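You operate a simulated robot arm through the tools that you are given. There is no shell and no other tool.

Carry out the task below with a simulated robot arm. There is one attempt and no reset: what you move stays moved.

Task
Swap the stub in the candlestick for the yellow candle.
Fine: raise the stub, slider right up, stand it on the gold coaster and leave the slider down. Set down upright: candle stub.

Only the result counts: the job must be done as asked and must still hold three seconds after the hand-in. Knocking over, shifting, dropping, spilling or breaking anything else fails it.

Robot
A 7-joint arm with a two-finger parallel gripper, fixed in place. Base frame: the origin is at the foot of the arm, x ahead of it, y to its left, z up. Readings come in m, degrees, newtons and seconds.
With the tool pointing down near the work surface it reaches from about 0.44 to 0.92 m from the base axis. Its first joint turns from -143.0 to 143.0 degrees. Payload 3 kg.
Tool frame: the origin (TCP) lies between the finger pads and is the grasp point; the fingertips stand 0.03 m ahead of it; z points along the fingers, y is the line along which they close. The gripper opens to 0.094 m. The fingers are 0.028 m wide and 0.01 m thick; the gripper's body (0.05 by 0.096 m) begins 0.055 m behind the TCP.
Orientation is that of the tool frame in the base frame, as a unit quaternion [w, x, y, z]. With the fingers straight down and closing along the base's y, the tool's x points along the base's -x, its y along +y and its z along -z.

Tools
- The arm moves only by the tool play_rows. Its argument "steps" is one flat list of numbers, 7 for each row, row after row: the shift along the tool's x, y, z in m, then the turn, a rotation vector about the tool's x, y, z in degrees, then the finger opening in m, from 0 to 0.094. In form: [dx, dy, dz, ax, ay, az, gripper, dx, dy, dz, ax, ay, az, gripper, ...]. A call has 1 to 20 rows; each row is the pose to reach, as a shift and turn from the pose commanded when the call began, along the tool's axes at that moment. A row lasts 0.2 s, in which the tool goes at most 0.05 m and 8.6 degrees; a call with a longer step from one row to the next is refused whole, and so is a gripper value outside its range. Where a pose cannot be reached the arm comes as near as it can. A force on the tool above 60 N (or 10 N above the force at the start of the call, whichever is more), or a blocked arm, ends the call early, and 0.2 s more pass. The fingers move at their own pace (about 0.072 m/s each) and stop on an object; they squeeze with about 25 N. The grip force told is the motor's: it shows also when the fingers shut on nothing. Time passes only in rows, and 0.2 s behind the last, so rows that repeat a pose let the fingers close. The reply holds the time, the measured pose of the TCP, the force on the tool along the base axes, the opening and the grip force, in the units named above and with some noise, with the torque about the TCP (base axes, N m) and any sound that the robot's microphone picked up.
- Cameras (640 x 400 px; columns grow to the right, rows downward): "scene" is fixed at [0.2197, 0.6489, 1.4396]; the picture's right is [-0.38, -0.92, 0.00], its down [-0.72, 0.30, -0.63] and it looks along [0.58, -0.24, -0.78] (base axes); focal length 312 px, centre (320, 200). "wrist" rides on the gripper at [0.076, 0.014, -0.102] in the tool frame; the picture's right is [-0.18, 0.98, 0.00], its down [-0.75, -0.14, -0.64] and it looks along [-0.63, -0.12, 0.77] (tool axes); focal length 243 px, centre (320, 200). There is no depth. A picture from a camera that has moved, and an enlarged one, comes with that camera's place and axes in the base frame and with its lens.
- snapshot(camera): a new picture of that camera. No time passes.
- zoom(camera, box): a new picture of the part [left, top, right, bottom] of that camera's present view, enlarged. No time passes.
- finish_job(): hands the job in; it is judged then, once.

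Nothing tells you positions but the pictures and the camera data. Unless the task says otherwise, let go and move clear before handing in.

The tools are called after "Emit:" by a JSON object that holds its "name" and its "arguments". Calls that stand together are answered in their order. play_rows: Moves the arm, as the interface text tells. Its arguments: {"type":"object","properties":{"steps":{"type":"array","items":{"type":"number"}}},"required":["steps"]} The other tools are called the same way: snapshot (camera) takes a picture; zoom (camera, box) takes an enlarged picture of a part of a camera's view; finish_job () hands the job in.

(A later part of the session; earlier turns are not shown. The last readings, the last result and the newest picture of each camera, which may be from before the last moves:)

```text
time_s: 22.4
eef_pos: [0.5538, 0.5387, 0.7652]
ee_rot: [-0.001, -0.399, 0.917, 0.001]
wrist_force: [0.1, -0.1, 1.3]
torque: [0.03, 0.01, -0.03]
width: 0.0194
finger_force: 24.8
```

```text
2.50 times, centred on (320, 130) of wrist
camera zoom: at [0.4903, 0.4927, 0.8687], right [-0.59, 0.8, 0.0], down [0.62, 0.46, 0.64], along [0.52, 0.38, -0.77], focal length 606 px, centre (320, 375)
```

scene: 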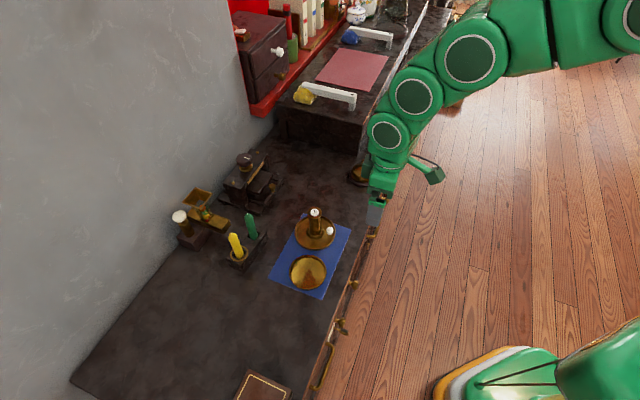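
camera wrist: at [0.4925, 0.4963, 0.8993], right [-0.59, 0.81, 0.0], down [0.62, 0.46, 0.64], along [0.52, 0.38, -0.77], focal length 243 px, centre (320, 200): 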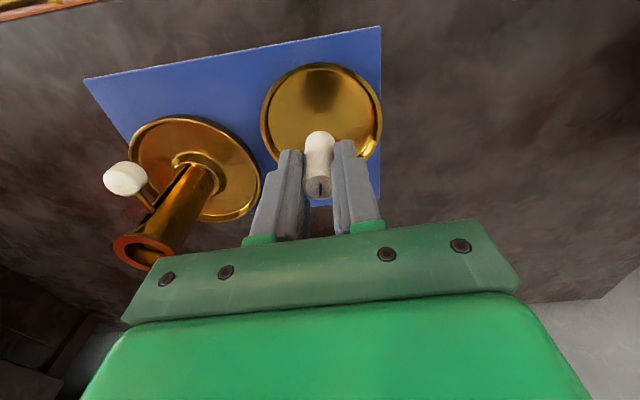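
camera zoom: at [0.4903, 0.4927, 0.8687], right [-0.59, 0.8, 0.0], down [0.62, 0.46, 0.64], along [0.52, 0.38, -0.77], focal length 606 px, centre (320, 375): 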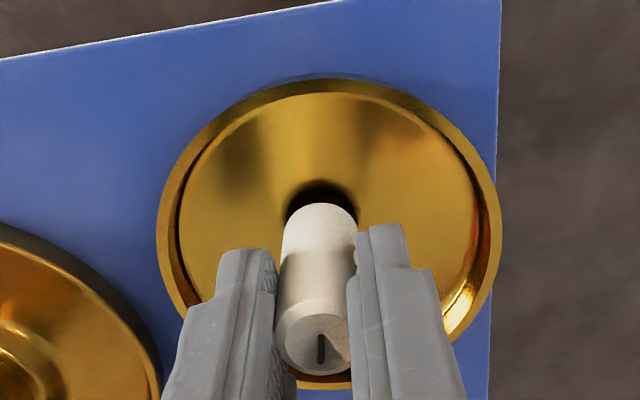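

Emit:
{"name": "play_rows", "arguments": {"steps": [0, 0, 0.0015, 0, 0, 0, 0.01, 0, 0, 0.003, 0, 0, 0, 0.01, 0, 0, 0.003, 0, 0, 0, 0.01]}}

Emit:
{"name": "zoom", "arguments": {"camera": "wrist", "box": [250, 50, 390, 210]}}

```text
time_s: 23.2
eef_pos: [0.5528, 0.5393, 0.7626]
ee_rot: [0.0, -0.399, 0.917, 0.0]
wrist_force: [0.1, -1.0, -0.4]
torque: [0.0, -0.02, -0.03]
width: 0.0193
finger_force: 24.9
```

```text
2.50 times, centred on (320, 130) of wrist
camera zoom: at [0.49, 0.493, 0.8656], right [-0.59, 0.8, 0.0], down [0.62, 0.46, 0.64], along [0.52, 0.38, -0.77], focal length 606 px, centre (320, 375)
```

zoom: 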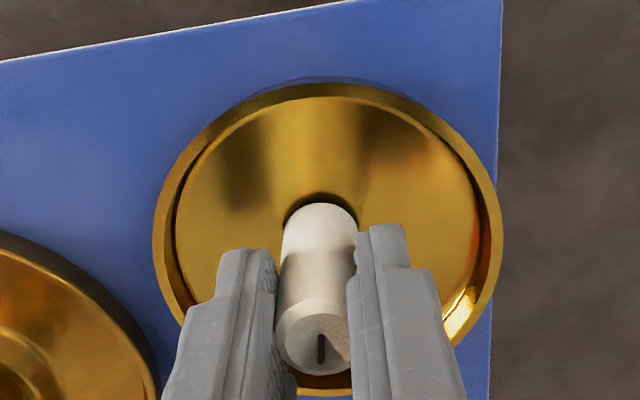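

The gap is nearly closed, about 2 mm left. I'll lower in 1 mm steps.

Emit:
{"name": "play_rows", "arguments": {"steps": [0, 0, 0.001, 0, 0, 0, 0.01, 0, 0, 0.002, 0, 0, 0, 0.01, 0, 0, 0.002, 0, 0, 0, 0.01]}}

Emit:
{"name": "zoom", "arguments": {"camera": "wrist", "box": [250, 50, 390, 210]}}

```text
time_s: 24.0
eef_pos: [0.5524, 0.539, 0.7604]
ee_rot: [0.0, -0.399, 0.917, -0.001]
wrist_force: [-2.1, -0.3, 8.9]
torque: [-0.02, 0.1, -0.01]
width: 0.0194
finger_force: 24.6
```

```text
2.50 times, centred on (320, 130) of wrist
camera zoom: at [0.4901, 0.4927, 0.8637], right [-0.59, 0.8, 0.0], down [0.62, 0.45, 0.64], along [0.52, 0.38, -0.77], focal length 606 px, centre (320, 375)
```

zoom: 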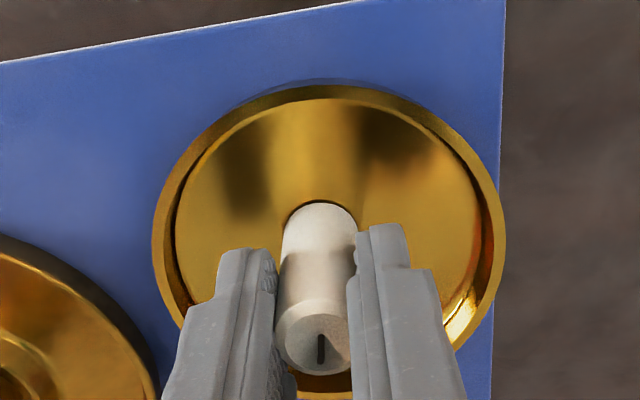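

Contact is made (about 9 N). I'll ease off 0.8 mm, then open the fingers to release the stub.

Emit:
{"name": "play_rows", "arguments": {"steps": [0, 0, -0.0008, 0, 0, 0, 0.01, 0, 0, -0.0008, 0, 0, 0, 0.01]}}

```text
time_s: 24.6
eef_pos: [0.552, 0.5397, 0.7603]
ee_rot: [0.0, -0.399, 0.917, 0.0]
wrist_force: [1.3, 0.9, 2.3]
torque: [-0.05, -0.02, -0.02]
width: 0.0191
finger_force: 25.0
```

Emit:
{"name": "play_rows", "arguments": {"steps": [0, 0, 0, 0, 0, 0, 0.024, 0, 0, 0, 0, 0, 0, 0.03, 0, 0, 0, 0, 0, 0, 0.04, 0, 0, 0, 0, 0, 0, 0.045]}}

Emit:
{"name": "zoom", "arguments": {"camera": "wrist", "box": [250, 50, 390, 210]}}

```text
time_s: 25.6
eef_pos: [0.5516, 0.5399, 0.7612]
ee_rot: [0.0, -0.399, 0.917, 0.0]
wrist_force: [0.4, 0.1, -0.7]
torque: [0.02, 0.02, -0.03]
width: 0.045
finger_force: 0.0
```

```text
2.50 times, centred on (320, 130) of wrist
camera zoom: at [0.4899, 0.4928, 0.864], right [-0.59, 0.8, 0.0], down [0.62, 0.46, 0.64], along [0.52, 0.38, -0.77], focal length 606 px, centre (320, 375)
```

zoom: 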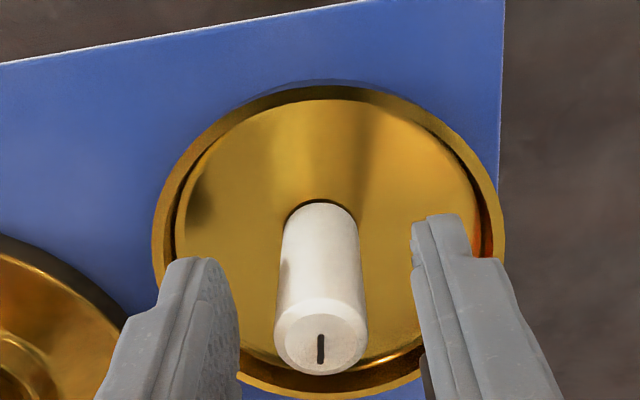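

The stub stands upright on the coaster. I'll rise straight up and move over the slider knob to lower it.

Emit:
{"name": "play_rows", "arguments": {"steps": [0, 0, -0.015, 0, 0, 0, 0.047, 0, 0, -0.05, 0, 0, 0, 0.05, 0, 0, -0.09, 0, 0, 0, 0.05, 0, 0, -0.13, 0, 0, 0, 0.05, 0.004, -0.03, -0.13, 0, 0, 0, 0.05, 0.008, -0.06, -0.13, 0, 0, 0, 0.05, 0.012, -0.09, -0.13, 0, 0, 0, 0.05, 0.0155, -0.1184, -0.13, 0, 0, 0, 0.05, 0.0155, -0.1184, -0.13, 0, 0, 0, 0.05]}}

Emit:
{"name": "snapshot", "arguments": {"camera": "wrist"}}

Emit:
{"name": "zoom", "arguments": {"camera": "scene", "box": [250, 190, 370, 310]}}

```text
time_s: 27.6
eef_pos: [0.6297, 0.4487, 0.8921]
ee_rot: [0.001, -0.399, 0.917, 0.0]
wrist_force: [-0.1, -1.1, 0.1]
torque: [-0.01, -0.05, -0.05]
width: 0.0501
finger_force: 0.1
```

```text
taken
camera wrist: at [0.5664, 0.4026, 0.9951], right [-0.59, 0.8, 0.0], down [0.62, 0.46, 0.64], along [0.52, 0.38, -0.77], focal length 243 px, centre (320, 200)
```

wrist: 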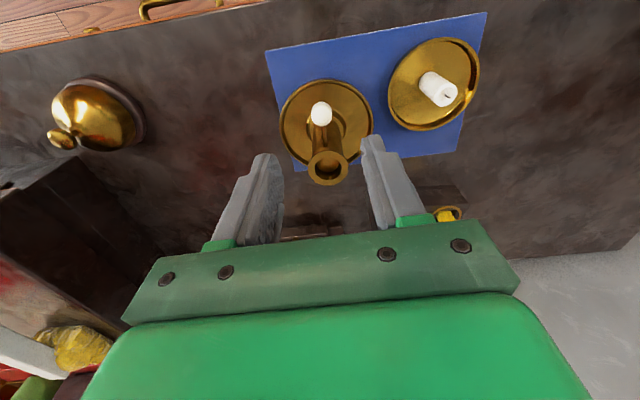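

```text
3.33 times, centred on (310, 250) of scene
camera zoom: at [0.2197, 0.6489, 1.4396], right [-0.38, -0.92, 0.0], down [-0.72, 0.3, -0.63], along [0.58, -0.24, -0.78], focal length 1041 px, centre (353, 33)
```

zoom: 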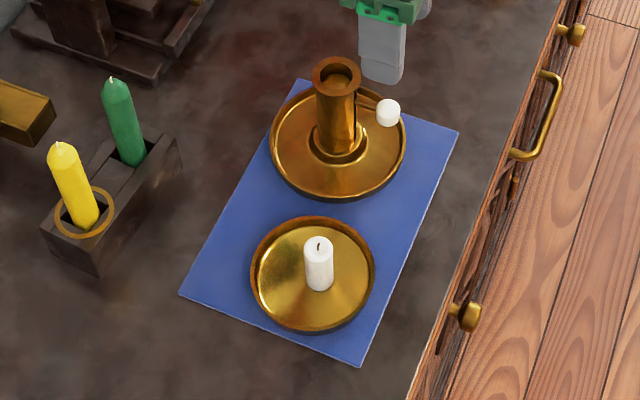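

The stub stands well on the coaster. The knob is centred laterally, so I'll descend to it and grip it.

Emit:
{"name": "play_rows", "arguments": {"steps": [0.002, 0, 0.03, 0, 0, 0, 0.05, 0.002, 0, 0.06, 0, 0, 0, 0.05, 0.002, 0, 0.085, 0, 0, 0, 0.05, 0.002, 0, 0.096, 0, 0, 0, 0.05, 0.002, 0, 0.096, 0, 0, 0, 0.04]}}

Emit:
{"name": "zoom", "arguments": {"camera": "wrist", "box": [220, 80, 420, 240]}}

Emit:
{"name": "zoom", "arguments": {"camera": "scene", "box": [280, 180, 360, 260]}}

```text
time_s: 28.8
eef_pos: [0.6275, 0.4458, 0.7978]
ee_rot: [0.001, -0.398, 0.917, 0.0]
wrist_force: [-0.5, 0.5, -0.7]
torque: [0.0, 0.0, 0.02]
width: 0.04
finger_force: 0.0
```

```text
2.50 times, centred on (320, 160) of wrist
camera zoom: at [0.5643, 0.4004, 0.8997], right [-0.59, 0.8, 0.0], down [0.62, 0.46, 0.64], along [0.52, 0.38, -0.77], focal length 606 px, centre (320, 300)
```

zoom: 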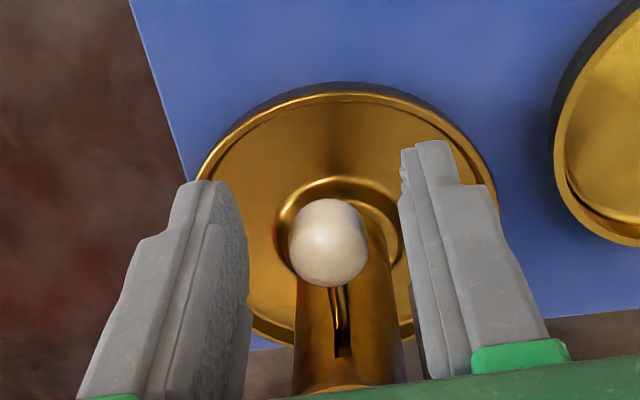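

```text
5.00 times, centred on (320, 220) of scene
camera zoom: at [0.2197, 0.6489, 1.4396], right [-0.38, -0.92, 0.0], down [-0.72, 0.3, -0.63], along [0.58, -0.24, -0.78], focal length 1561 px, centre (320, 100)
```

zoom: 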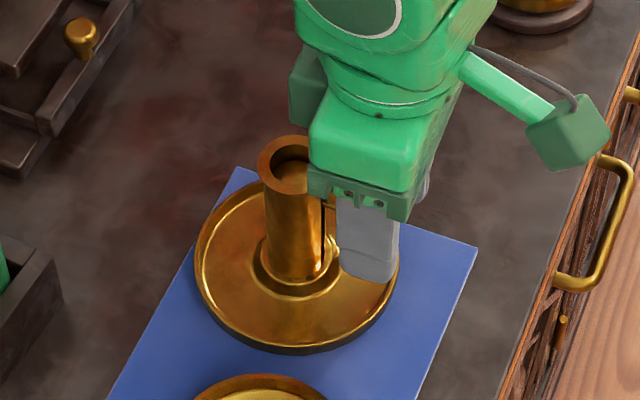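

The knob is between the fingers as before. I'll close on it.

Emit:
{"name": "play_rows", "arguments": {"steps": [0, 0.0005, 0, 0, 0, 0, 0.01, 0, 0.0005, 0, 0, 0, 0, 0.01, 0, 0.0005, 0, 0, 0, 0, 0.01]}}

```text
time_s: 29.6
eef_pos: [0.6266, 0.4462, 0.7968]
ee_rot: [0.0, -0.399, 0.917, 0.0]
wrist_force: [-1.2, -1.3, -1.0]
torque: [-0.04, 0.04, -0.02]
width: 0.0188
finger_force: 25.4
```

Gripped with little side load. I'll lower the slider 28 mm.

Emit:
{"name": "play_rows", "arguments": {"steps": [0, 0.0005, 0.005, 0, 0, 0, 0.01, 0, 0.0005, 0.01, 0, 0, 0, 0.01, 0, 0.0005, 0.015, 0, 0, 0, 0.01, 0, 0.0005, 0.02, 0, 0, 0, 0.01, 0, 0.0005, 0.025, 0, 0, 0, 0.01, 0, 0.0005, 0.028, 0, 0, 0, 0.01]}}

Emit:
{"name": "zoom", "arguments": {"camera": "scene", "box": [280, 180, 360, 260]}}

```text
time_s: 31.0
eef_pos: [0.626, 0.4451, 0.7661]
ee_rot: [0.0, -0.399, 0.917, 0.0]
wrist_force: [-2.4, 2.2, -0.4]
torque: [-0.13, 0.06, 0.09]
width: 0.0187
finger_force: 25.4
```

```text
5.00 times, centred on (320, 220) of scene
camera zoom: at [0.2197, 0.6489, 1.4396], right [-0.38, -0.92, 0.0], down [-0.72, 0.3, -0.63], along [0.58, -0.24, -0.78], focal length 1561 px, centre (320, 100)
```

zoom: 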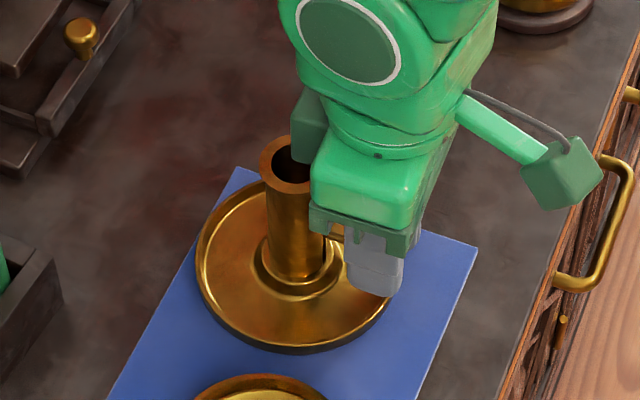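

Continuing down in small steps until the bottom stop.

Emit:
{"name": "play_rows", "arguments": {"steps": [0, 0, 0.0015, 0, 0, 0, 0.01, 0, 0, 0.003, 0, 0, 0, 0.01, 0, 0, 0.003, 0, 0, 0, 0.01]}}

```text
time_s: 31.8
eef_pos: [0.6274, 0.4464, 0.7649]
ee_rot: [-0.001, -0.399, 0.917, 0.0]
wrist_force: [-2.6, 1.9, -0.2]
torque: [0.06, 0.01, 0.04]
width: 0.0184
finger_force: 25.3
```

Emit:
{"name": "play_rows", "arguments": {"steps": [0, 0, 0.001, 0, 0, 0, 0.01, 0, 0, 0.002, 0, 0, 0, 0.01, 0, 0, 0.002, 0, 0, 0, 0.01]}}

```text
time_s: 32.6
eef_pos: [0.6277, 0.4458, 0.7628]
ee_rot: [0.001, -0.398, 0.917, 0.0]
wrist_force: [4.2, -2.7, -0.1]
torque: [-0.2, 0.02, -0.08]
width: 0.0185
finger_force: 24.8
```

Emit:
{"name": "play_rows", "arguments": {"steps": [0, 0, 0.001, 0, 0, 0, 0.01, 0, 0, 0.002, 0, 0, 0, 0.01, 0, 0, 0.002, 0, 0, 0, 0.01]}}

Emit:
{"name": "zoom", "arguments": {"camera": "scene", "box": [280, 180, 360, 260]}}

Emit:
{"name": "zoom", "arguments": {"camera": "wrist", "box": [220, 80, 420, 240]}}

```text
time_s: 33.4
eef_pos: [0.6269, 0.4476, 0.76]
ee_rot: [0.001, -0.399, 0.917, 0.0]
wrist_force: [1.3, -9.2, 18.5]
torque: [-0.15, -0.07, -0.04]
width: 0.0185
finger_force: 24.6
```

```text
5.00 times, centred on (320, 220) of scene
camera zoom: at [0.2197, 0.6489, 1.4396], right [-0.38, -0.92, 0.0], down [-0.72, 0.3, -0.63], along [0.58, -0.24, -0.78], focal length 1561 px, centre (320, 100)
```

zoom: 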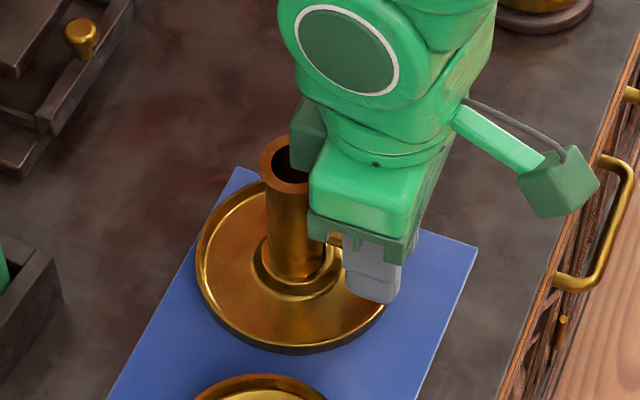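

```text
2.50 times, centred on (320, 160) of wrist
camera zoom: at [0.5645, 0.4005, 0.8634], right [-0.59, 0.8, 0.0], down [0.62, 0.45, 0.64], along [0.52, 0.38, -0.77], focal length 606 px, centre (320, 300)
```

zoom: 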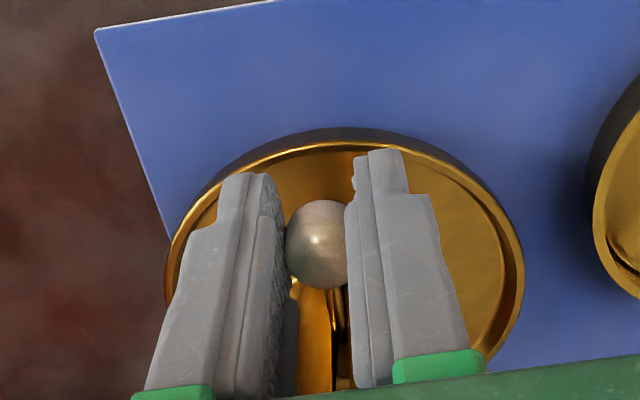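

The bottom stop is reached (18 N up). I'll ease off 1.3 mm before releasing.

Emit:
{"name": "play_rows", "arguments": {"steps": [0, 0, -0.0008, 0, 0, 0, 0.01, 0, 0, -0.0013, 0, 0, 0, 0.01]}}

```text
time_s: 34.0
eef_pos: [0.6274, 0.448, 0.7611]
ee_rot: [0.0, -0.399, 0.917, -0.001]
wrist_force: [1.5, 3.4, 0.1]
torque: [0.4, -0.35, 0.12]
width: 0.0182
finger_force: 24.5
```

Emit:
{"name": "play_rows", "arguments": {"steps": [0, 0, 0, 0, 0, 0, 0.026, 0, 0, 0, 0, 0, 0, 0.034, 0, 0, 0, 0, 0, 0, 0.04]}}

Emit:
{"name": "zoom", "arguments": {"camera": "wrist", "box": [220, 80, 420, 240]}}

Emit:
{"name": "zoom", "arguments": {"camera": "scene", "box": [280, 180, 360, 260]}}

```text
time_s: 34.8
eef_pos: [0.6274, 0.4471, 0.762]
ee_rot: [0.001, -0.398, 0.917, 0.001]
wrist_force: [0.7, -0.5, 0.3]
torque: [-0.03, -0.02, 0.0]
width: 0.0399
finger_force: 0.1
```

```text
2.50 times, centred on (320, 160) of wrist
camera zoom: at [0.5643, 0.4, 0.8643], right [-0.59, 0.8, 0.0], down [0.62, 0.46, 0.64], along [0.52, 0.38, -0.77], focal length 606 px, centre (320, 300)
```

zoom: 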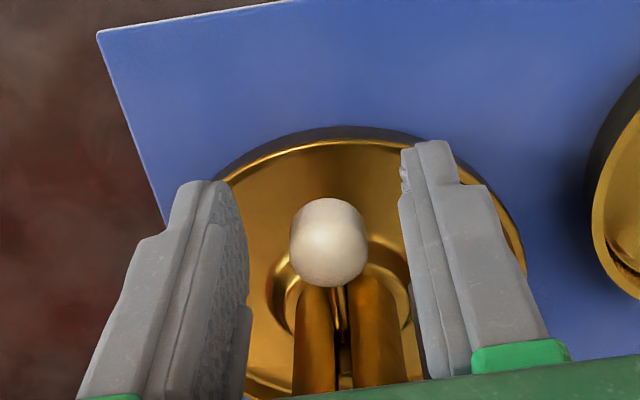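

```text
5.00 times, centred on (320, 220) of scene
camera zoom: at [0.2197, 0.6489, 1.4396], right [-0.38, -0.92, 0.0], down [-0.72, 0.3, -0.63], along [0.58, -0.24, -0.78], focal length 1561 px, centre (320, 100)
```

zoom: 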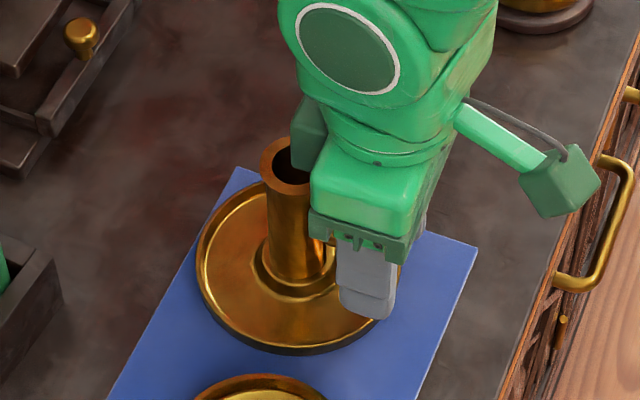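

The slider is down. I'll rise clear and move to look at the yellow candle.

Emit:
{"name": "play_rows", "arguments": {"steps": [0.004, 0, -0.005, 0, 0, 0, 0.05, 0.004, 0, -0.04, 0, 0, 0, 0.05, 0.004, 0, -0.08, 0, 0, 0, 0.05, 0.004, 0, -0.12, 0, 0, 0, 0.05, 0.004, 0, -0.16, 0, 0, 0, 0.05, -0.019, 0.036, -0.16, 0, 0, 0, 0.05, -0.042, 0.072, -0.16, 0, 0, 0, 0.05, -0.066, 0.108, -0.16, 0, 0, 0, 0.05, -0.0936, 0.1446, -0.16, 0, 0, 0, 0.05, -0.0936, 0.1446, -0.16, 0, 0, 0, 0.05]}}

Emit:
{"name": "snapshot", "arguments": {"camera": "wrist"}}

Emit:
{"name": "zoom", "arguments": {"camera": "scene", "box": [215, 195, 345, 295]}}

```text
time_s: 37.0
eef_pos: [0.5842, 0.6146, 0.9226]
ee_rot: [-0.001, -0.399, 0.917, 0.0]
wrist_force: [0.2, 0.1, 0.0]
torque: [0.01, 0.02, 0.0]
width: 0.05
finger_force: 0.1
```

```text
taken
camera wrist: at [0.5214, 0.5692, 1.0249], right [-0.59, 0.8, 0.0], down [0.62, 0.46, 0.64], along [0.52, 0.38, -0.77], focal length 243 px, centre (320, 200)
```

wrist: 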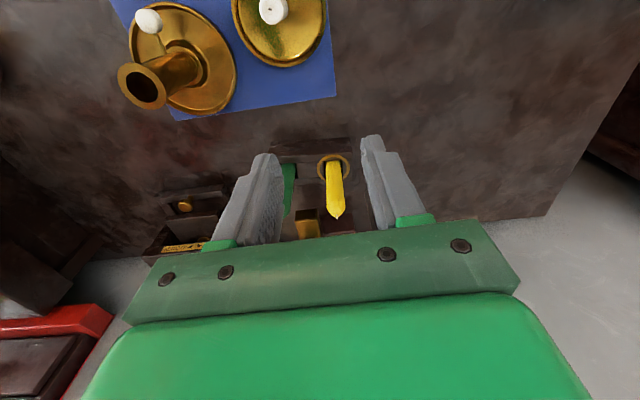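

```text
4.00 times, centred on (280, 245) of scene
camera zoom: at [0.2197, 0.6489, 1.4396], right [-0.38, -0.92, 0.0], down [-0.72, 0.3, -0.63], along [0.58, -0.24, -0.78], focal length 1249 px, centre (480, 20)
```

zoom: 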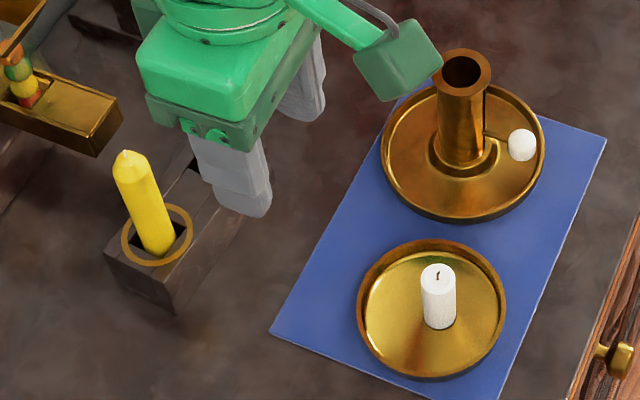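

Emit:
{"name": "zoom", "arguments": {"camera": "wrist", "box": [270, 130, 390, 240]}}

Emit:
{"name": "zoom", "arguments": {"camera": "scene", "box": [215, 215, 275, 275]}}

Emit:
{"name": "zoom", "arguments": {"camera": "wrist", "box": [100, 0, 350, 140]}}

```text
3.64 times, centred on (330, 185) of wrist
camera zoom: at [0.5214, 0.5692, 1.0249], right [-0.59, 0.8, 0.0], down [0.62, 0.46, 0.64], along [0.52, 0.38, -0.77], focal length 882 px, centre (284, 254)
```

zoom: 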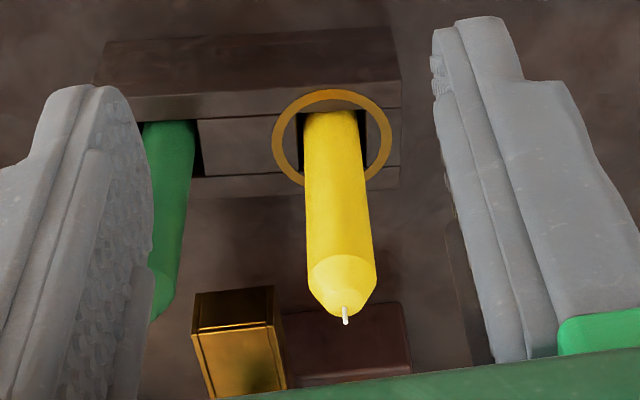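

```text
6.67 times, centred on (245, 245) of scene
camera zoom: at [0.2197, 0.6489, 1.4396], right [-0.38, -0.92, 0.0], down [-0.72, 0.3, -0.63], along [0.58, -0.24, -0.78], focal length 2081 px, centre (820, -100)
```

zoom: 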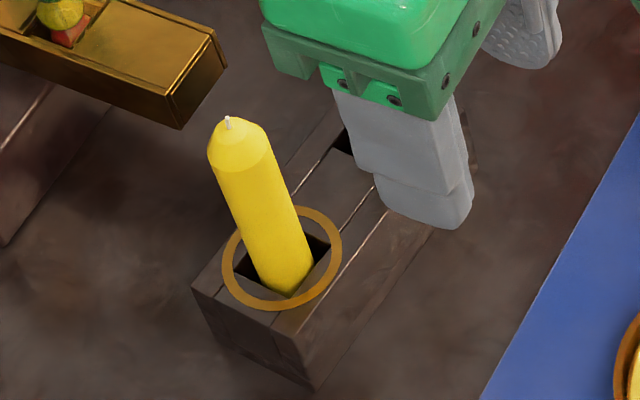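

```text
2.56 times, centred on (225, 70) of wrist
camera zoom: at [0.5214, 0.5692, 1.0249], right [-0.59, 0.8, 0.0], down [0.62, 0.46, 0.64], along [0.52, 0.38, -0.77], focal length 621 px, centre (563, 533)
```

zoom: 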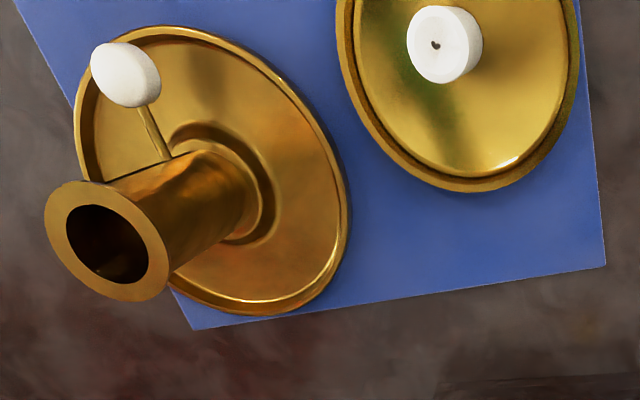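

The yellow candle stands vertical at about (0.6537, 0.6877), with its top at z 0.839 and the holder ring at z 0.746. I'll test whether the arm reaches that radius with the tool down, staying above the candle.

Emit:
{"name": "play_rows", "arguments": {"steps": [-0.025, 0, 0, 0, 0, 0, 0.044, -0.05, 0, 0, 0, 0, 0, 0.044, -0.075, -0.0005, 0, 0, 0, 0, 0.044, -0.1005, -0.0008, 0, 0, 0, 0, 0.044, -0.1005, -0.0008, 0, 0, 0, 0, 0.044]}}

Emit:
{"name": "zoom", "arguments": {"camera": "wrist", "box": [250, 80, 390, 210]}}

Emit:
{"name": "zoom", "arguments": {"camera": "scene", "box": [190, 180, 290, 280]}}

```text
time_s: 38.2
eef_pos: [0.6169, 0.6482, 0.9211]
ee_rot: [0.0, -0.398, 0.917, 0.0]
wrist_force: [0.1, 0.7, -0.6]
torque: [0.01, -0.01, -0.02]
width: 0.0438
finger_force: 0.0
out of reach, approached as far as the arm can: row 2, 3, 4, 5
```

```text
3.08 times, centred on (320, 145) of wrist
camera zoom: at [0.5534, 0.602, 1.0248], right [-0.59, 0.8, 0.0], down [0.62, 0.46, 0.64], along [0.52, 0.38, -0.77], focal length 746 px, centre (320, 369)
```

zoom: 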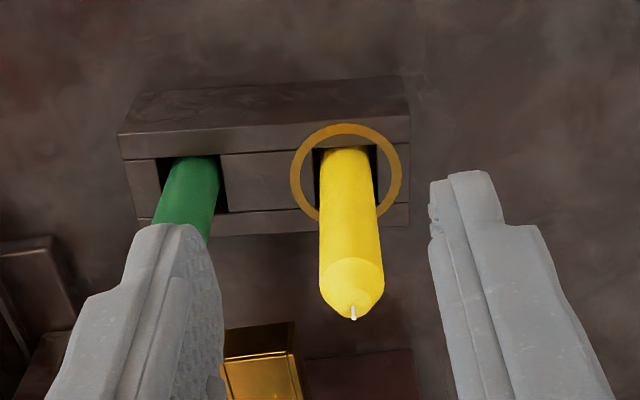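

```text
4.00 times, centred on (240, 230) of scene
camera zoom: at [0.2197, 0.6489, 1.4396], right [-0.38, -0.92, 0.0], down [-0.72, 0.3, -0.63], along [0.58, -0.24, -0.78], focal length 1249 px, centre (640, 80)
```

zoom: 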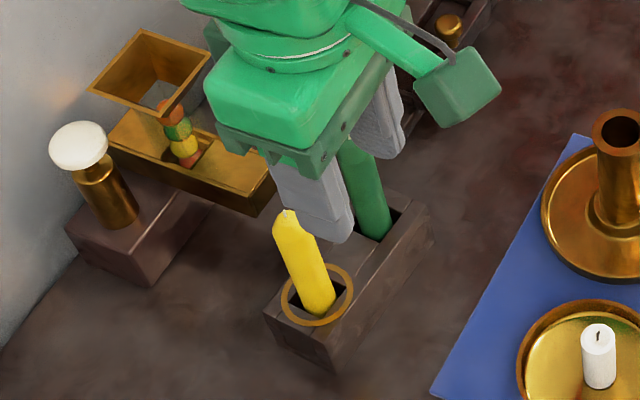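

The arm stops at about 0.895 m radius with the tool straight down, so I need an outward tilt to reach the candle at 0.949 m. I'll back inward first and tilt the tool outward about 25° around its closing axis.

Emit:
{"name": "play_rows", "arguments": {"steps": [0.02, 0, 0, 0, 0, 0, 0.044, 0.04, 0, 0, 0, 0, 0, 0.044]}}

```text
time_s: 38.8
eef_pos: [0.5903, 0.6181, 0.9218]
ee_rot: [0.0, -0.399, 0.917, 0.0]
wrist_force: [-0.1, 0.2, -0.2]
torque: [-0.01, -0.04, 0.02]
width: 0.0438
finger_force: 0.1
```

Emit:
{"name": "play_rows", "arguments": {"steps": [0, 0, 0, 0, -6.25, 0, 0.044, 0, 0, 0, 0, -12.5, 0, 0.044, 0, 0, 0, 0, -18.75, 0, 0.044, 0, 0, 0, 0, -25, 0, 0.044, 0, 0, 0, 0, -25, 0, 0.044]}}

Emit:
{"name": "snapshot", "arguments": {"camera": "wrist"}}

Emit:
{"name": "snapshot", "arguments": {"camera": "scene"}}

```text
time_s: 40.0
eef_pos: [0.5896, 0.6184, 0.9234]
ee_rot: [0.199, -0.389, 0.895, 0.086]
wrist_force: [0.0, -0.7, -1.2]
torque: [-0.01, 0.01, 0.04]
width: 0.0441
finger_force: 0.0
```

```text
taken
camera wrist: at [0.5028, 0.5458, 0.9847], right [-0.61, 0.79, 0.08], down [0.38, 0.2, 0.9], along [0.7, 0.57, -0.43], focal length 243 px, centre (320, 200)
```

wrist: 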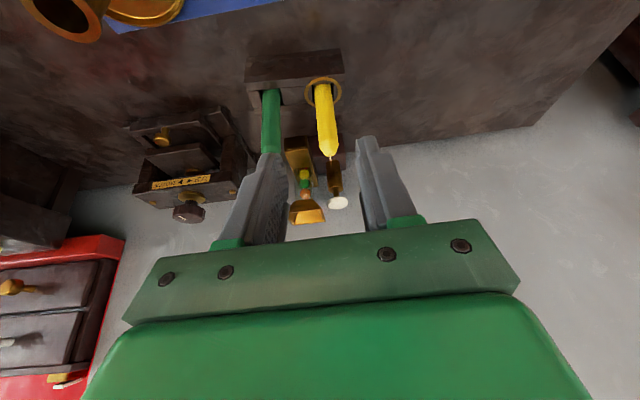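

```text
taken
```

scene: 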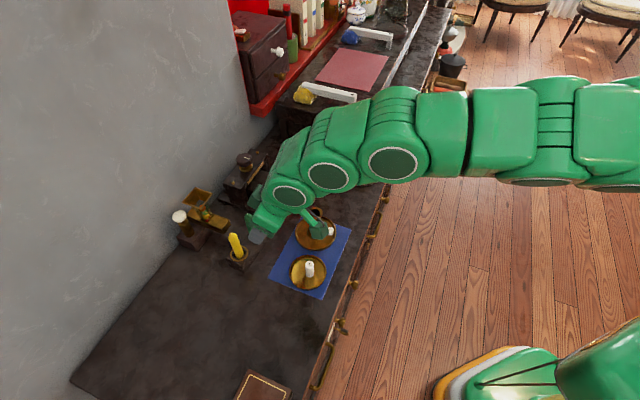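

The tilt works. I'll move outward until the TCP is above the candle, with the fingertips still over its top.

Emit:
{"name": "play_rows", "arguments": {"steps": [-0.018, 0, 0.0175, 0, 0, 0, 0.044, -0.036, 0, 0.035, 0, 0, 0, 0.044, -0.054, 0, 0.0523, 0, 0, 0, 0.044, -0.0716, 0.0004, 0.0698, 0, 0, 0, 0.044, -0.0716, 0.0004, 0.0698, 0, 0, 0, 0.044]}}

Emit:
{"name": "snapshot", "arguments": {"camera": "wrist"}}

Emit:
{"name": "zoom", "arguments": {"camera": "scene", "box": [190, 180, 290, 280]}}

```text
time_s: 41.2
eef_pos: [0.6539, 0.688, 0.8891]
ee_rot: [0.199, -0.389, 0.895, 0.086]
wrist_force: [0.3, 0.3, 0.4]
torque: [0.01, 0.0, 0.01]
width: 0.0441
finger_force: 0.0
```

```text
taken
camera wrist: at [0.5659, 0.6151, 0.9502], right [-0.61, 0.79, 0.08], down [0.38, 0.21, 0.9], along [0.7, 0.57, -0.43], focal length 243 px, centre (320, 200)
```

wrist: 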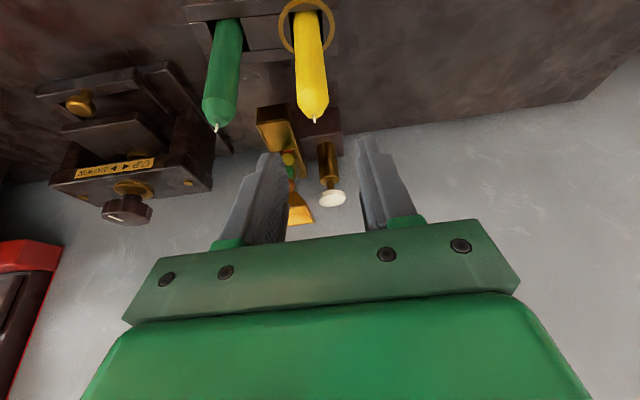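

```text
4.00 times, centred on (240, 230) of scene
camera zoom: at [0.2197, 0.6489, 1.4396], right [-0.38, -0.92, 0.0], down [-0.72, 0.3, -0.63], along [0.58, -0.24, -0.78], focal length 1249 px, centre (640, 80)
```

zoom: 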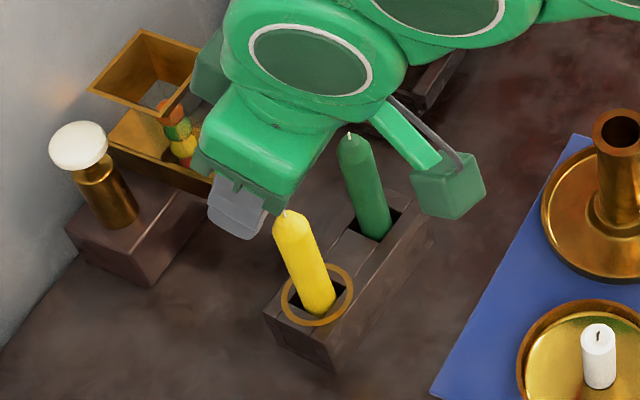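

The arm reaches the candle with this tilt and the lateral alignment checks out. I'll descend vertically to z≈0.82 with the fingers straddling the candle.

Emit:
{"name": "play_rows", "arguments": {"steps": [0.0073, 0, 0.0156, 0, 0, 0, 0.044, 0.0146, 0, 0.0312, 0, 0, 0, 0.044, 0.0219, 0, 0.0469, 0, 0, 0, 0.044, 0.0292, 0, 0.0625, 0, 0, 0, 0.044, 0.0292, 0, 0.0625, 0, 0, 0, 0.044]}}

Emit:
{"name": "snapshot", "arguments": {"camera": "wrist"}}

Emit:
{"name": "zoom", "arguments": {"camera": "scene", "box": [200, 195, 280, 275]}}

```text
time_s: 42.4
eef_pos: [0.6533, 0.6896, 0.8191]
ee_rot: [0.197, -0.39, 0.895, 0.086]
wrist_force: [0.2, -0.5, 1.0]
torque: [0.0, -0.02, -0.03]
width: 0.0442
finger_force: 0.1
```

```text
taken
camera wrist: at [0.5662, 0.6154, 0.8817], right [-0.61, 0.79, 0.08], down [0.38, 0.21, 0.9], along [0.7, 0.57, -0.43], focal length 243 px, centre (320, 200)
```

wrist: 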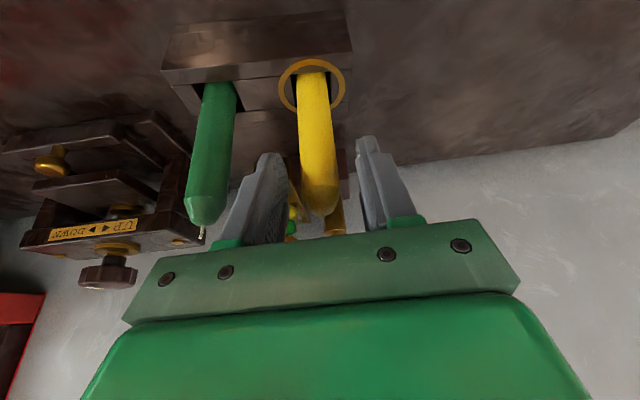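

```text
5.00 times, centred on (240, 235) of scene
camera zoom: at [0.2197, 0.6489, 1.4396], right [-0.38, -0.92, 0.0], down [-0.72, 0.3, -0.63], along [0.58, -0.24, -0.78], focal length 1561 px, centre (720, 25)
```

zoom: 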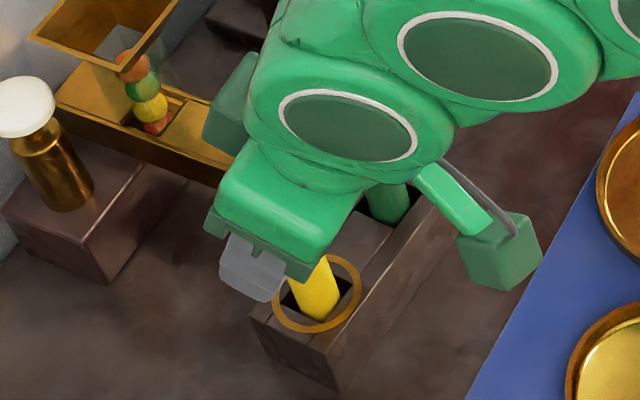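

The candle lies between the fingers, centred. Closing now.

Emit:
{"name": "play_rows", "arguments": {"steps": [0, 0, 0, 0, 0, 0, 0.03, 0, 0, 0, 0, 0, 0, 0.01, 0, 0, 0, 0, 0, 0, 0.01, 0, 0, 0, 0, 0, 0, 0.01]}}

Emit:
{"name": "zoom", "arguments": {"camera": "wrist", "box": [230, 50, 410, 230]}}

```text
time_s: 43.4
eef_pos: [0.6539, 0.6884, 0.8217]
ee_rot: [0.198, -0.39, 0.895, 0.087]
wrist_force: [0.4, -0.5, 0.3]
torque: [-0.06, 0.0, 0.02]
width: 0.0228
finger_force: 24.7
```

```text
2.22 times, centred on (320, 140) of wrist
camera zoom: at [0.5664, 0.6154, 0.8821], right [-0.61, 0.79, 0.08], down [0.38, 0.21, 0.9], along [0.7, 0.57, -0.43], focal length 539 px, centre (320, 333)
```

zoom: 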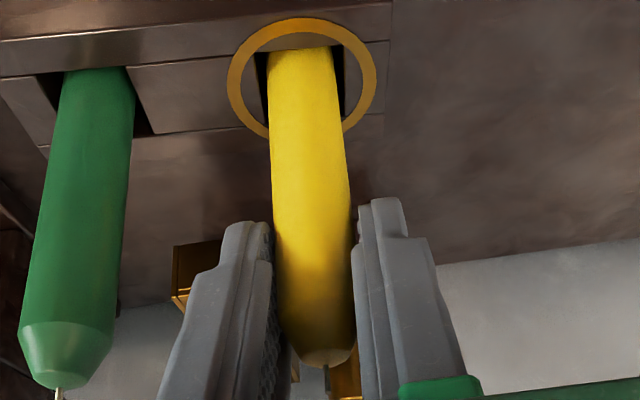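

The candle is gripped (about 22.8 mm wide). I'll lift it vertically out of the holder slowly.

Emit:
{"name": "play_rows", "arguments": {"steps": [-0.0042, 0, -0.0091, 0, 0, 0, 0.01, -0.0085, 0, -0.0181, 0, 0, 0, 0.01, -0.0127, 0, -0.0272, 0, 0, 0, 0.01, -0.0169, 0, -0.0363, 0, 0, 0, 0.01, -0.0211, 0, -0.0453, 0, 0, 0, 0.01, -0.0254, 0, -0.0544, 0, 0, 0, 0.01, -0.0254, 0, -0.0544, 0, 0, 0, 0.01]}}

Emit:
{"name": "snapshot", "arguments": {"camera": "wrist"}}

Emit:
{"name": "zoom", "arguments": {"camera": "scene", "box": [200, 195, 280, 275]}}

```text
time_s: 45.0
eef_pos: [0.6521, 0.6889, 0.8816]
ee_rot: [0.199, -0.39, 0.895, 0.087]
wrist_force: [0.0, -0.2, 0.2]
torque: [0.0, -0.02, 0.01]
width: 0.0226
finger_force: 24.8
```

```text
taken
camera wrist: at [0.5649, 0.616, 0.9422], right [-0.61, 0.79, 0.08], down [0.38, 0.21, 0.9], along [0.7, 0.57, -0.43], focal length 243 px, centre (320, 200)
```

wrist: 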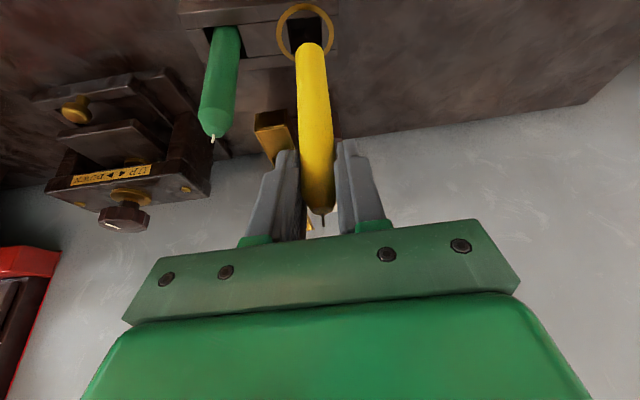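

```text
5.00 times, centred on (240, 235) of scene
camera zoom: at [0.2197, 0.6489, 1.4396], right [-0.38, -0.92, 0.0], down [-0.72, 0.3, -0.63], along [0.58, -0.24, -0.78], focal length 1561 px, centre (720, 25)
```

zoom: 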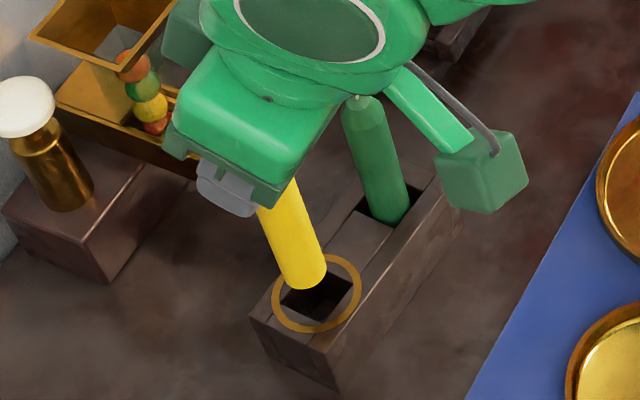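

The candle is out and hangs vertical, with its bottom about 0.117 m below the TCP. I'll go inward and up first, then sideways over the candlestick at a safe height.

Emit:
{"name": "play_rows", "arguments": {"steps": [0.0082, 0, -0.0155, 0, 0, 0, 0.01, 0.0218, 0, -0.0341, 0, 0, 0, 0.01, 0.0382, 0, -0.06, 0, 0, 0, 0.01, 0.0546, 0, -0.0858, 0, 0, 0, 0.01, 0.0764, 0, -0.1127, 0, 0, 0, 0.01, 0.0982, 0, -0.1396, 0, 0, 0, 0.01, 0.0982, 0, -0.1396, 0, 0, 0, 0.01]}}

Emit:
{"name": "snapshot", "arguments": {"camera": "scene"}}

```text
time_s: 46.6
eef_pos: [0.5524, 0.5782, 0.9664]
ee_rot: [0.198, -0.39, 0.895, 0.086]
wrist_force: [-0.5, 0.6, 0.4]
torque: [0.01, -0.02, 0.02]
width: 0.0224
finger_force: 25.7
```

```text
taken
```

scene: 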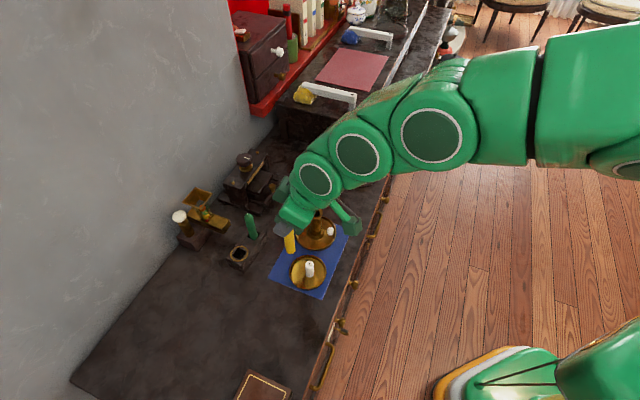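

Now sideways to over the candlestick tube, keeping the height.

Emit:
{"name": "play_rows", "arguments": {"steps": [0, -0.025, 0, 0, 0, 0, 0.01, 0, -0.05, 0, 0, 0, 0, 0.01, -0.001, -0.075, 0, 0, 0, 0, 0.01, -0.001, -0.1, 0, 0, 0, 0, 0.01, -0.002, -0.125, 0.001, 0, 0, 0, 0.01, -0.002, -0.145, 0.001, 0, 0, 0, 0.01, -0.002, -0.145, 0.001, 0, 0, 0, 0.01]}}

Emit:
{"name": "snapshot", "arguments": {"camera": "wrist"}}

Emit:
{"name": "zoom", "arguments": {"camera": "scene", "box": [270, 150, 370, 260]}}

```text
time_s: 48.2
eef_pos: [0.6601, 0.4852, 0.9675]
ee_rot: [0.199, -0.389, 0.895, 0.086]
wrist_force: [0.7, 0.6, -0.5]
torque: [-0.05, -0.01, -0.02]
width: 0.0224
finger_force: 24.8
```

```text
taken
camera wrist: at [0.5723, 0.4109, 1.0284], right [-0.61, 0.79, 0.08], down [0.38, 0.21, 0.9], along [0.7, 0.57, -0.43], focal length 243 px, centre (320, 200)
```

wrist: 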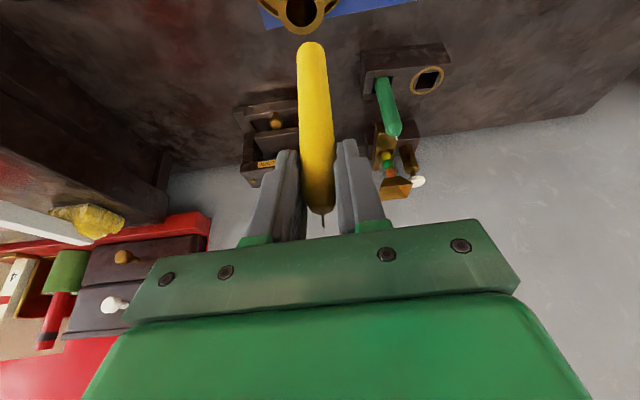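

```text
3.64 times, centred on (320, 205) of scene
camera zoom: at [0.2197, 0.6489, 1.4396], right [-0.38, -0.92, 0.0], down [-0.72, 0.3, -0.63], along [0.58, -0.24, -0.78], focal length 1135 px, centre (320, 182)
```

zoom: 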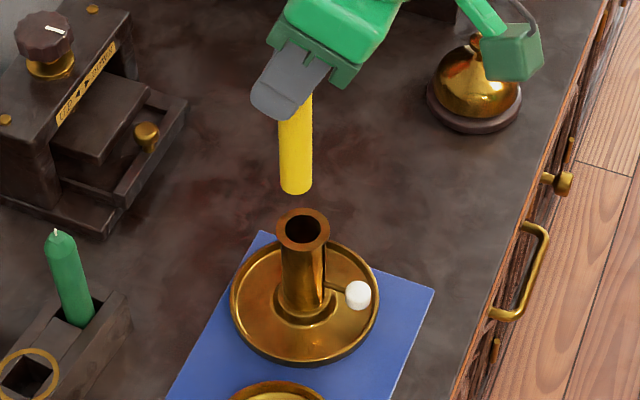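

Candle is roughly above the tube. I'll zoom in on both views to measure the alignment precisely.

Emit:
{"name": "zoom", "arguments": {"camera": "scene", "box": [295, 170, 345, 225]}}

Emit:
{"name": "zoom", "arguments": {"camera": "wrist", "box": [260, 0, 370, 90]}}

```text
7.27 times, centred on (320, 198) of scene
camera zoom: at [0.2197, 0.6489, 1.4396], right [-0.38, -0.92, 0.0], down [-0.72, 0.3, -0.63], along [0.58, -0.24, -0.78], focal length 2270 px, centre (320, 218)
```

zoom: 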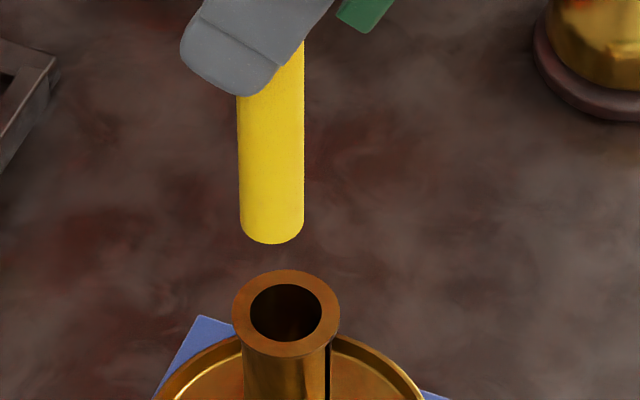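

```text
4.44 times, centred on (315, 45) of wrist
camera zoom: at [0.5723, 0.4109, 1.0284], right [-0.61, 0.79, 0.08], down [0.38, 0.21, 0.9], along [0.7, 0.57, -0.43], focal length 1078 px, centre (342, 889)
```

zoom: 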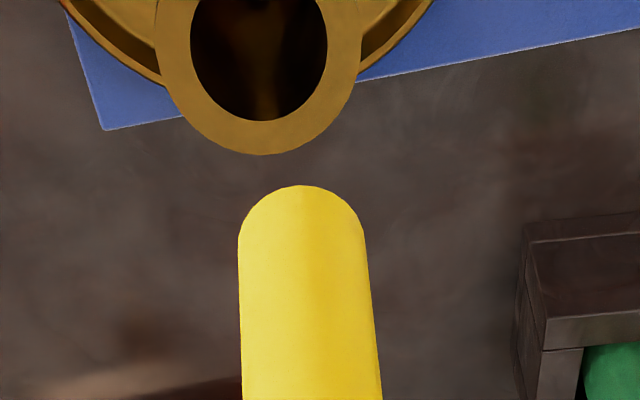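

The candle hangs vertical. Its bottom is at about (0.658, 0.4845, 0.859) and the tube opening is at (0.660, 0.480, 0.806). I'll correct about 5 mm sideways and 2 mm inward and come down to about 1 cm above the flange.

Emit:
{"name": "play_rows", "arguments": {"steps": [0.0018, -0.0047, -0.0008, 0, 0, 0, 0.01, 0.0076, -0.0047, 0.0115, 0, 0, 0, 0.01, 0.0134, -0.0047, 0.0239, 0, 0, 0, 0.01, 0.0191, -0.0047, 0.0363, 0, 0, 0, 0.01, 0.0191, -0.0047, 0.0363, 0, 0, 0, 0.01]}}

Emit:
{"name": "zoom", "arguments": {"camera": "scene", "box": [295, 170, 345, 225]}}

Emit:
{"name": "zoom", "arguments": {"camera": "wrist", "box": [260, 0, 370, 90]}}

```text
time_s: 49.4
eef_pos: [0.6627, 0.4789, 0.9249]
ee_rot: [0.199, -0.389, 0.895, 0.086]
wrist_force: [-0.3, -0.1, -1.1]
torque: [0.06, -0.02, -0.01]
width: 0.0226
finger_force: 24.4
```

```text
7.27 times, centred on (320, 198) of scene
camera zoom: at [0.2197, 0.6489, 1.4396], right [-0.38, -0.92, 0.0], down [-0.72, 0.3, -0.63], along [0.58, -0.24, -0.78], focal length 2270 px, centre (320, 218)
```

zoom: 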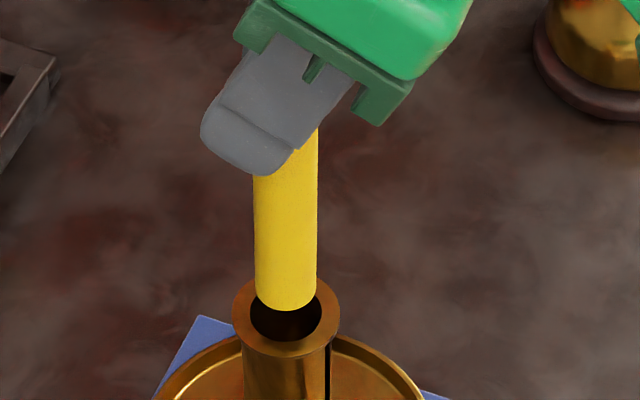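

```text
4.44 times, centred on (315, 45) of wrist
camera zoom: at [0.5746, 0.4055, 0.9867], right [-0.61, 0.79, 0.08], down [0.38, 0.21, 0.9], along [0.7, 0.58, -0.43], focal length 1078 px, centre (342, 889)
```

zoom: 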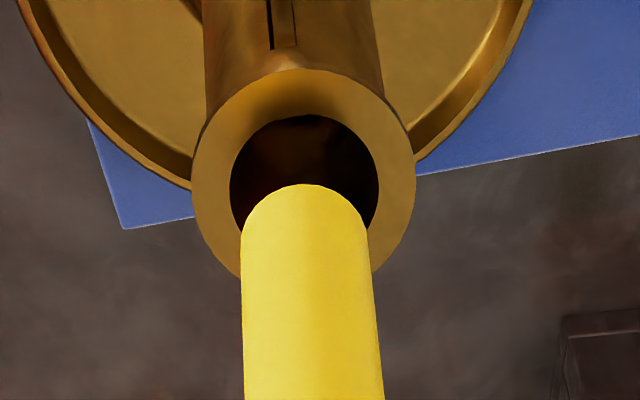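

Scene view shows the candle lined up. The wrist view suggests only about 1 mm of residual offset, so I'll correct it and drop to just above the opening for another check.

Emit:
{"name": "play_rows", "arguments": {"steps": [0, 0.0009, 0, 0, 0, 0, 0.01, 0.0023, 0.0009, 0.005, 0, 0, 0, 0.01, 0.0044, 0.0009, 0.0094, 0, 0, 0, 0.01, 0.0044, 0.0009, 0.0094, 0, 0, 0, 0.01]}}

Emit:
{"name": "zoom", "arguments": {"camera": "scene", "box": [300, 185, 335, 225]}}

Emit:
{"name": "zoom", "arguments": {"camera": "wrist", "box": [265, 0, 355, 80]}}

```text
time_s: 50.4
eef_pos: [0.6619, 0.4773, 0.9156]
ee_rot: [0.198, -0.39, 0.895, 0.086]
wrist_force: [0.5, -0.5, -0.8]
torque: [0.02, 0.0, 0.0]
width: 0.0224
finger_force: 25.2
```

```text
10.00 times, centred on (318, 205) of scene
camera zoom: at [0.2197, 0.6489, 1.4396], right [-0.38, -0.92, 0.0], down [-0.72, 0.3, -0.63], along [0.58, -0.24, -0.78], focal length 3122 px, centre (345, 150)
```

zoom: 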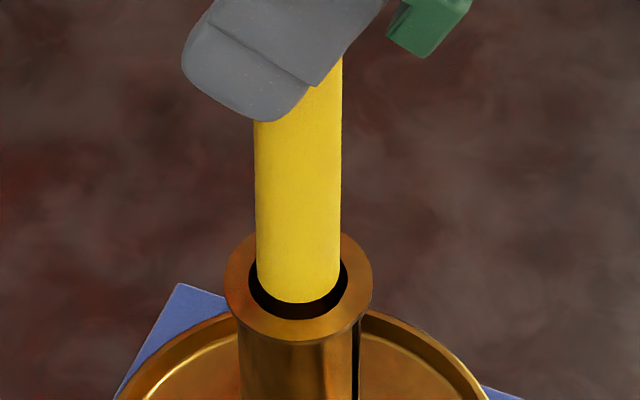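

```text
5.00 times, centred on (310, 40) of wrist
camera zoom: at [0.5742, 0.4057, 0.9766], right [-0.61, 0.79, 0.08], down [0.38, 0.21, 0.9], along [0.7, 0.58, -0.43], focal length 1213 px, centre (370, 1000)
```

zoom: 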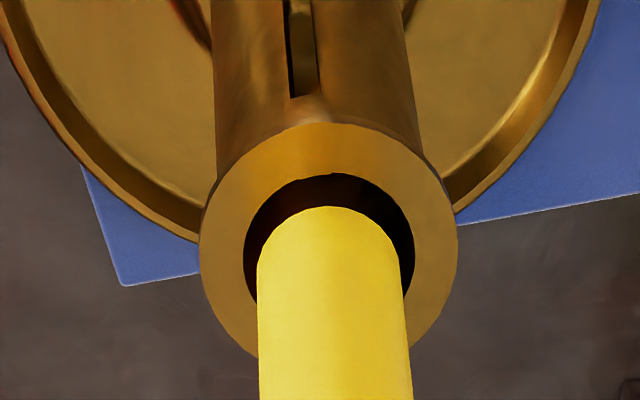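

Candle and hole are now concentric in both views, with the bottom about 4 mm above the opening. I'll insert slowly, checking forces.

Emit:
{"name": "play_rows", "arguments": {"steps": [0.0013, 0, 0.0027, 0, 0, 0, 0.01, 0.0025, 0, 0.0054, 0, 0, 0, 0.01, 0.0038, 0, 0.0082, 0, 0, 0, 0.01, 0.0051, 0, 0.0109, 0, 0, 0, 0.01, 0.0051, 0, 0.0109, 0, 0, 0, 0.01]}}

Emit:
{"name": "zoom", "arguments": {"camera": "scene", "box": [300, 185, 335, 225]}}

Emit:
{"name": "zoom", "arguments": {"camera": "wrist", "box": [265, 0, 355, 80]}}

```text
time_s: 51.6
eef_pos: [0.6622, 0.4797, 0.902]
ee_rot: [0.198, -0.389, 0.896, 0.086]
wrist_force: [0.8, 0.5, -0.2]
torque: [-0.02, -0.01, 0.01]
width: 0.0221
finger_force: 24.3
```

```text
10.00 times, centred on (318, 205) of scene
camera zoom: at [0.2197, 0.6489, 1.4396], right [-0.38, -0.92, 0.0], down [-0.72, 0.3, -0.63], along [0.58, -0.24, -0.78], focal length 3122 px, centre (345, 150)
```

zoom: 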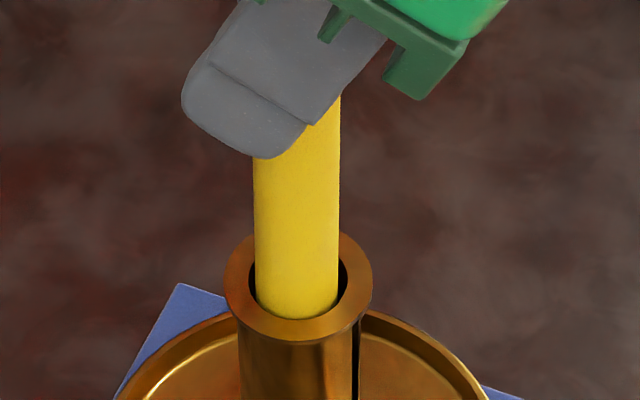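

```text
5.00 times, centred on (310, 40) of wrist
camera zoom: at [0.5737, 0.4066, 0.9642], right [-0.61, 0.79, 0.08], down [0.38, 0.21, 0.9], along [0.7, 0.57, -0.43], focal length 1213 px, centre (370, 1000)
```

zoom: 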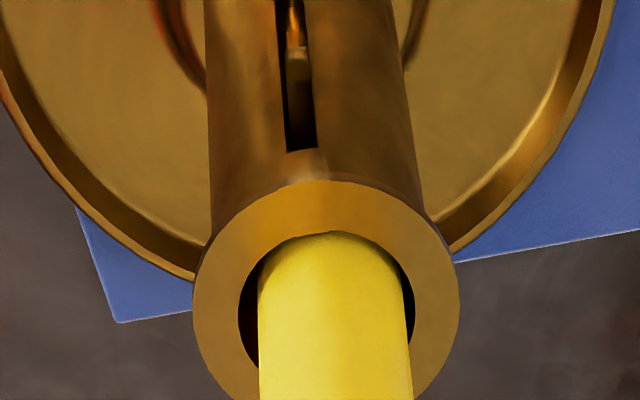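

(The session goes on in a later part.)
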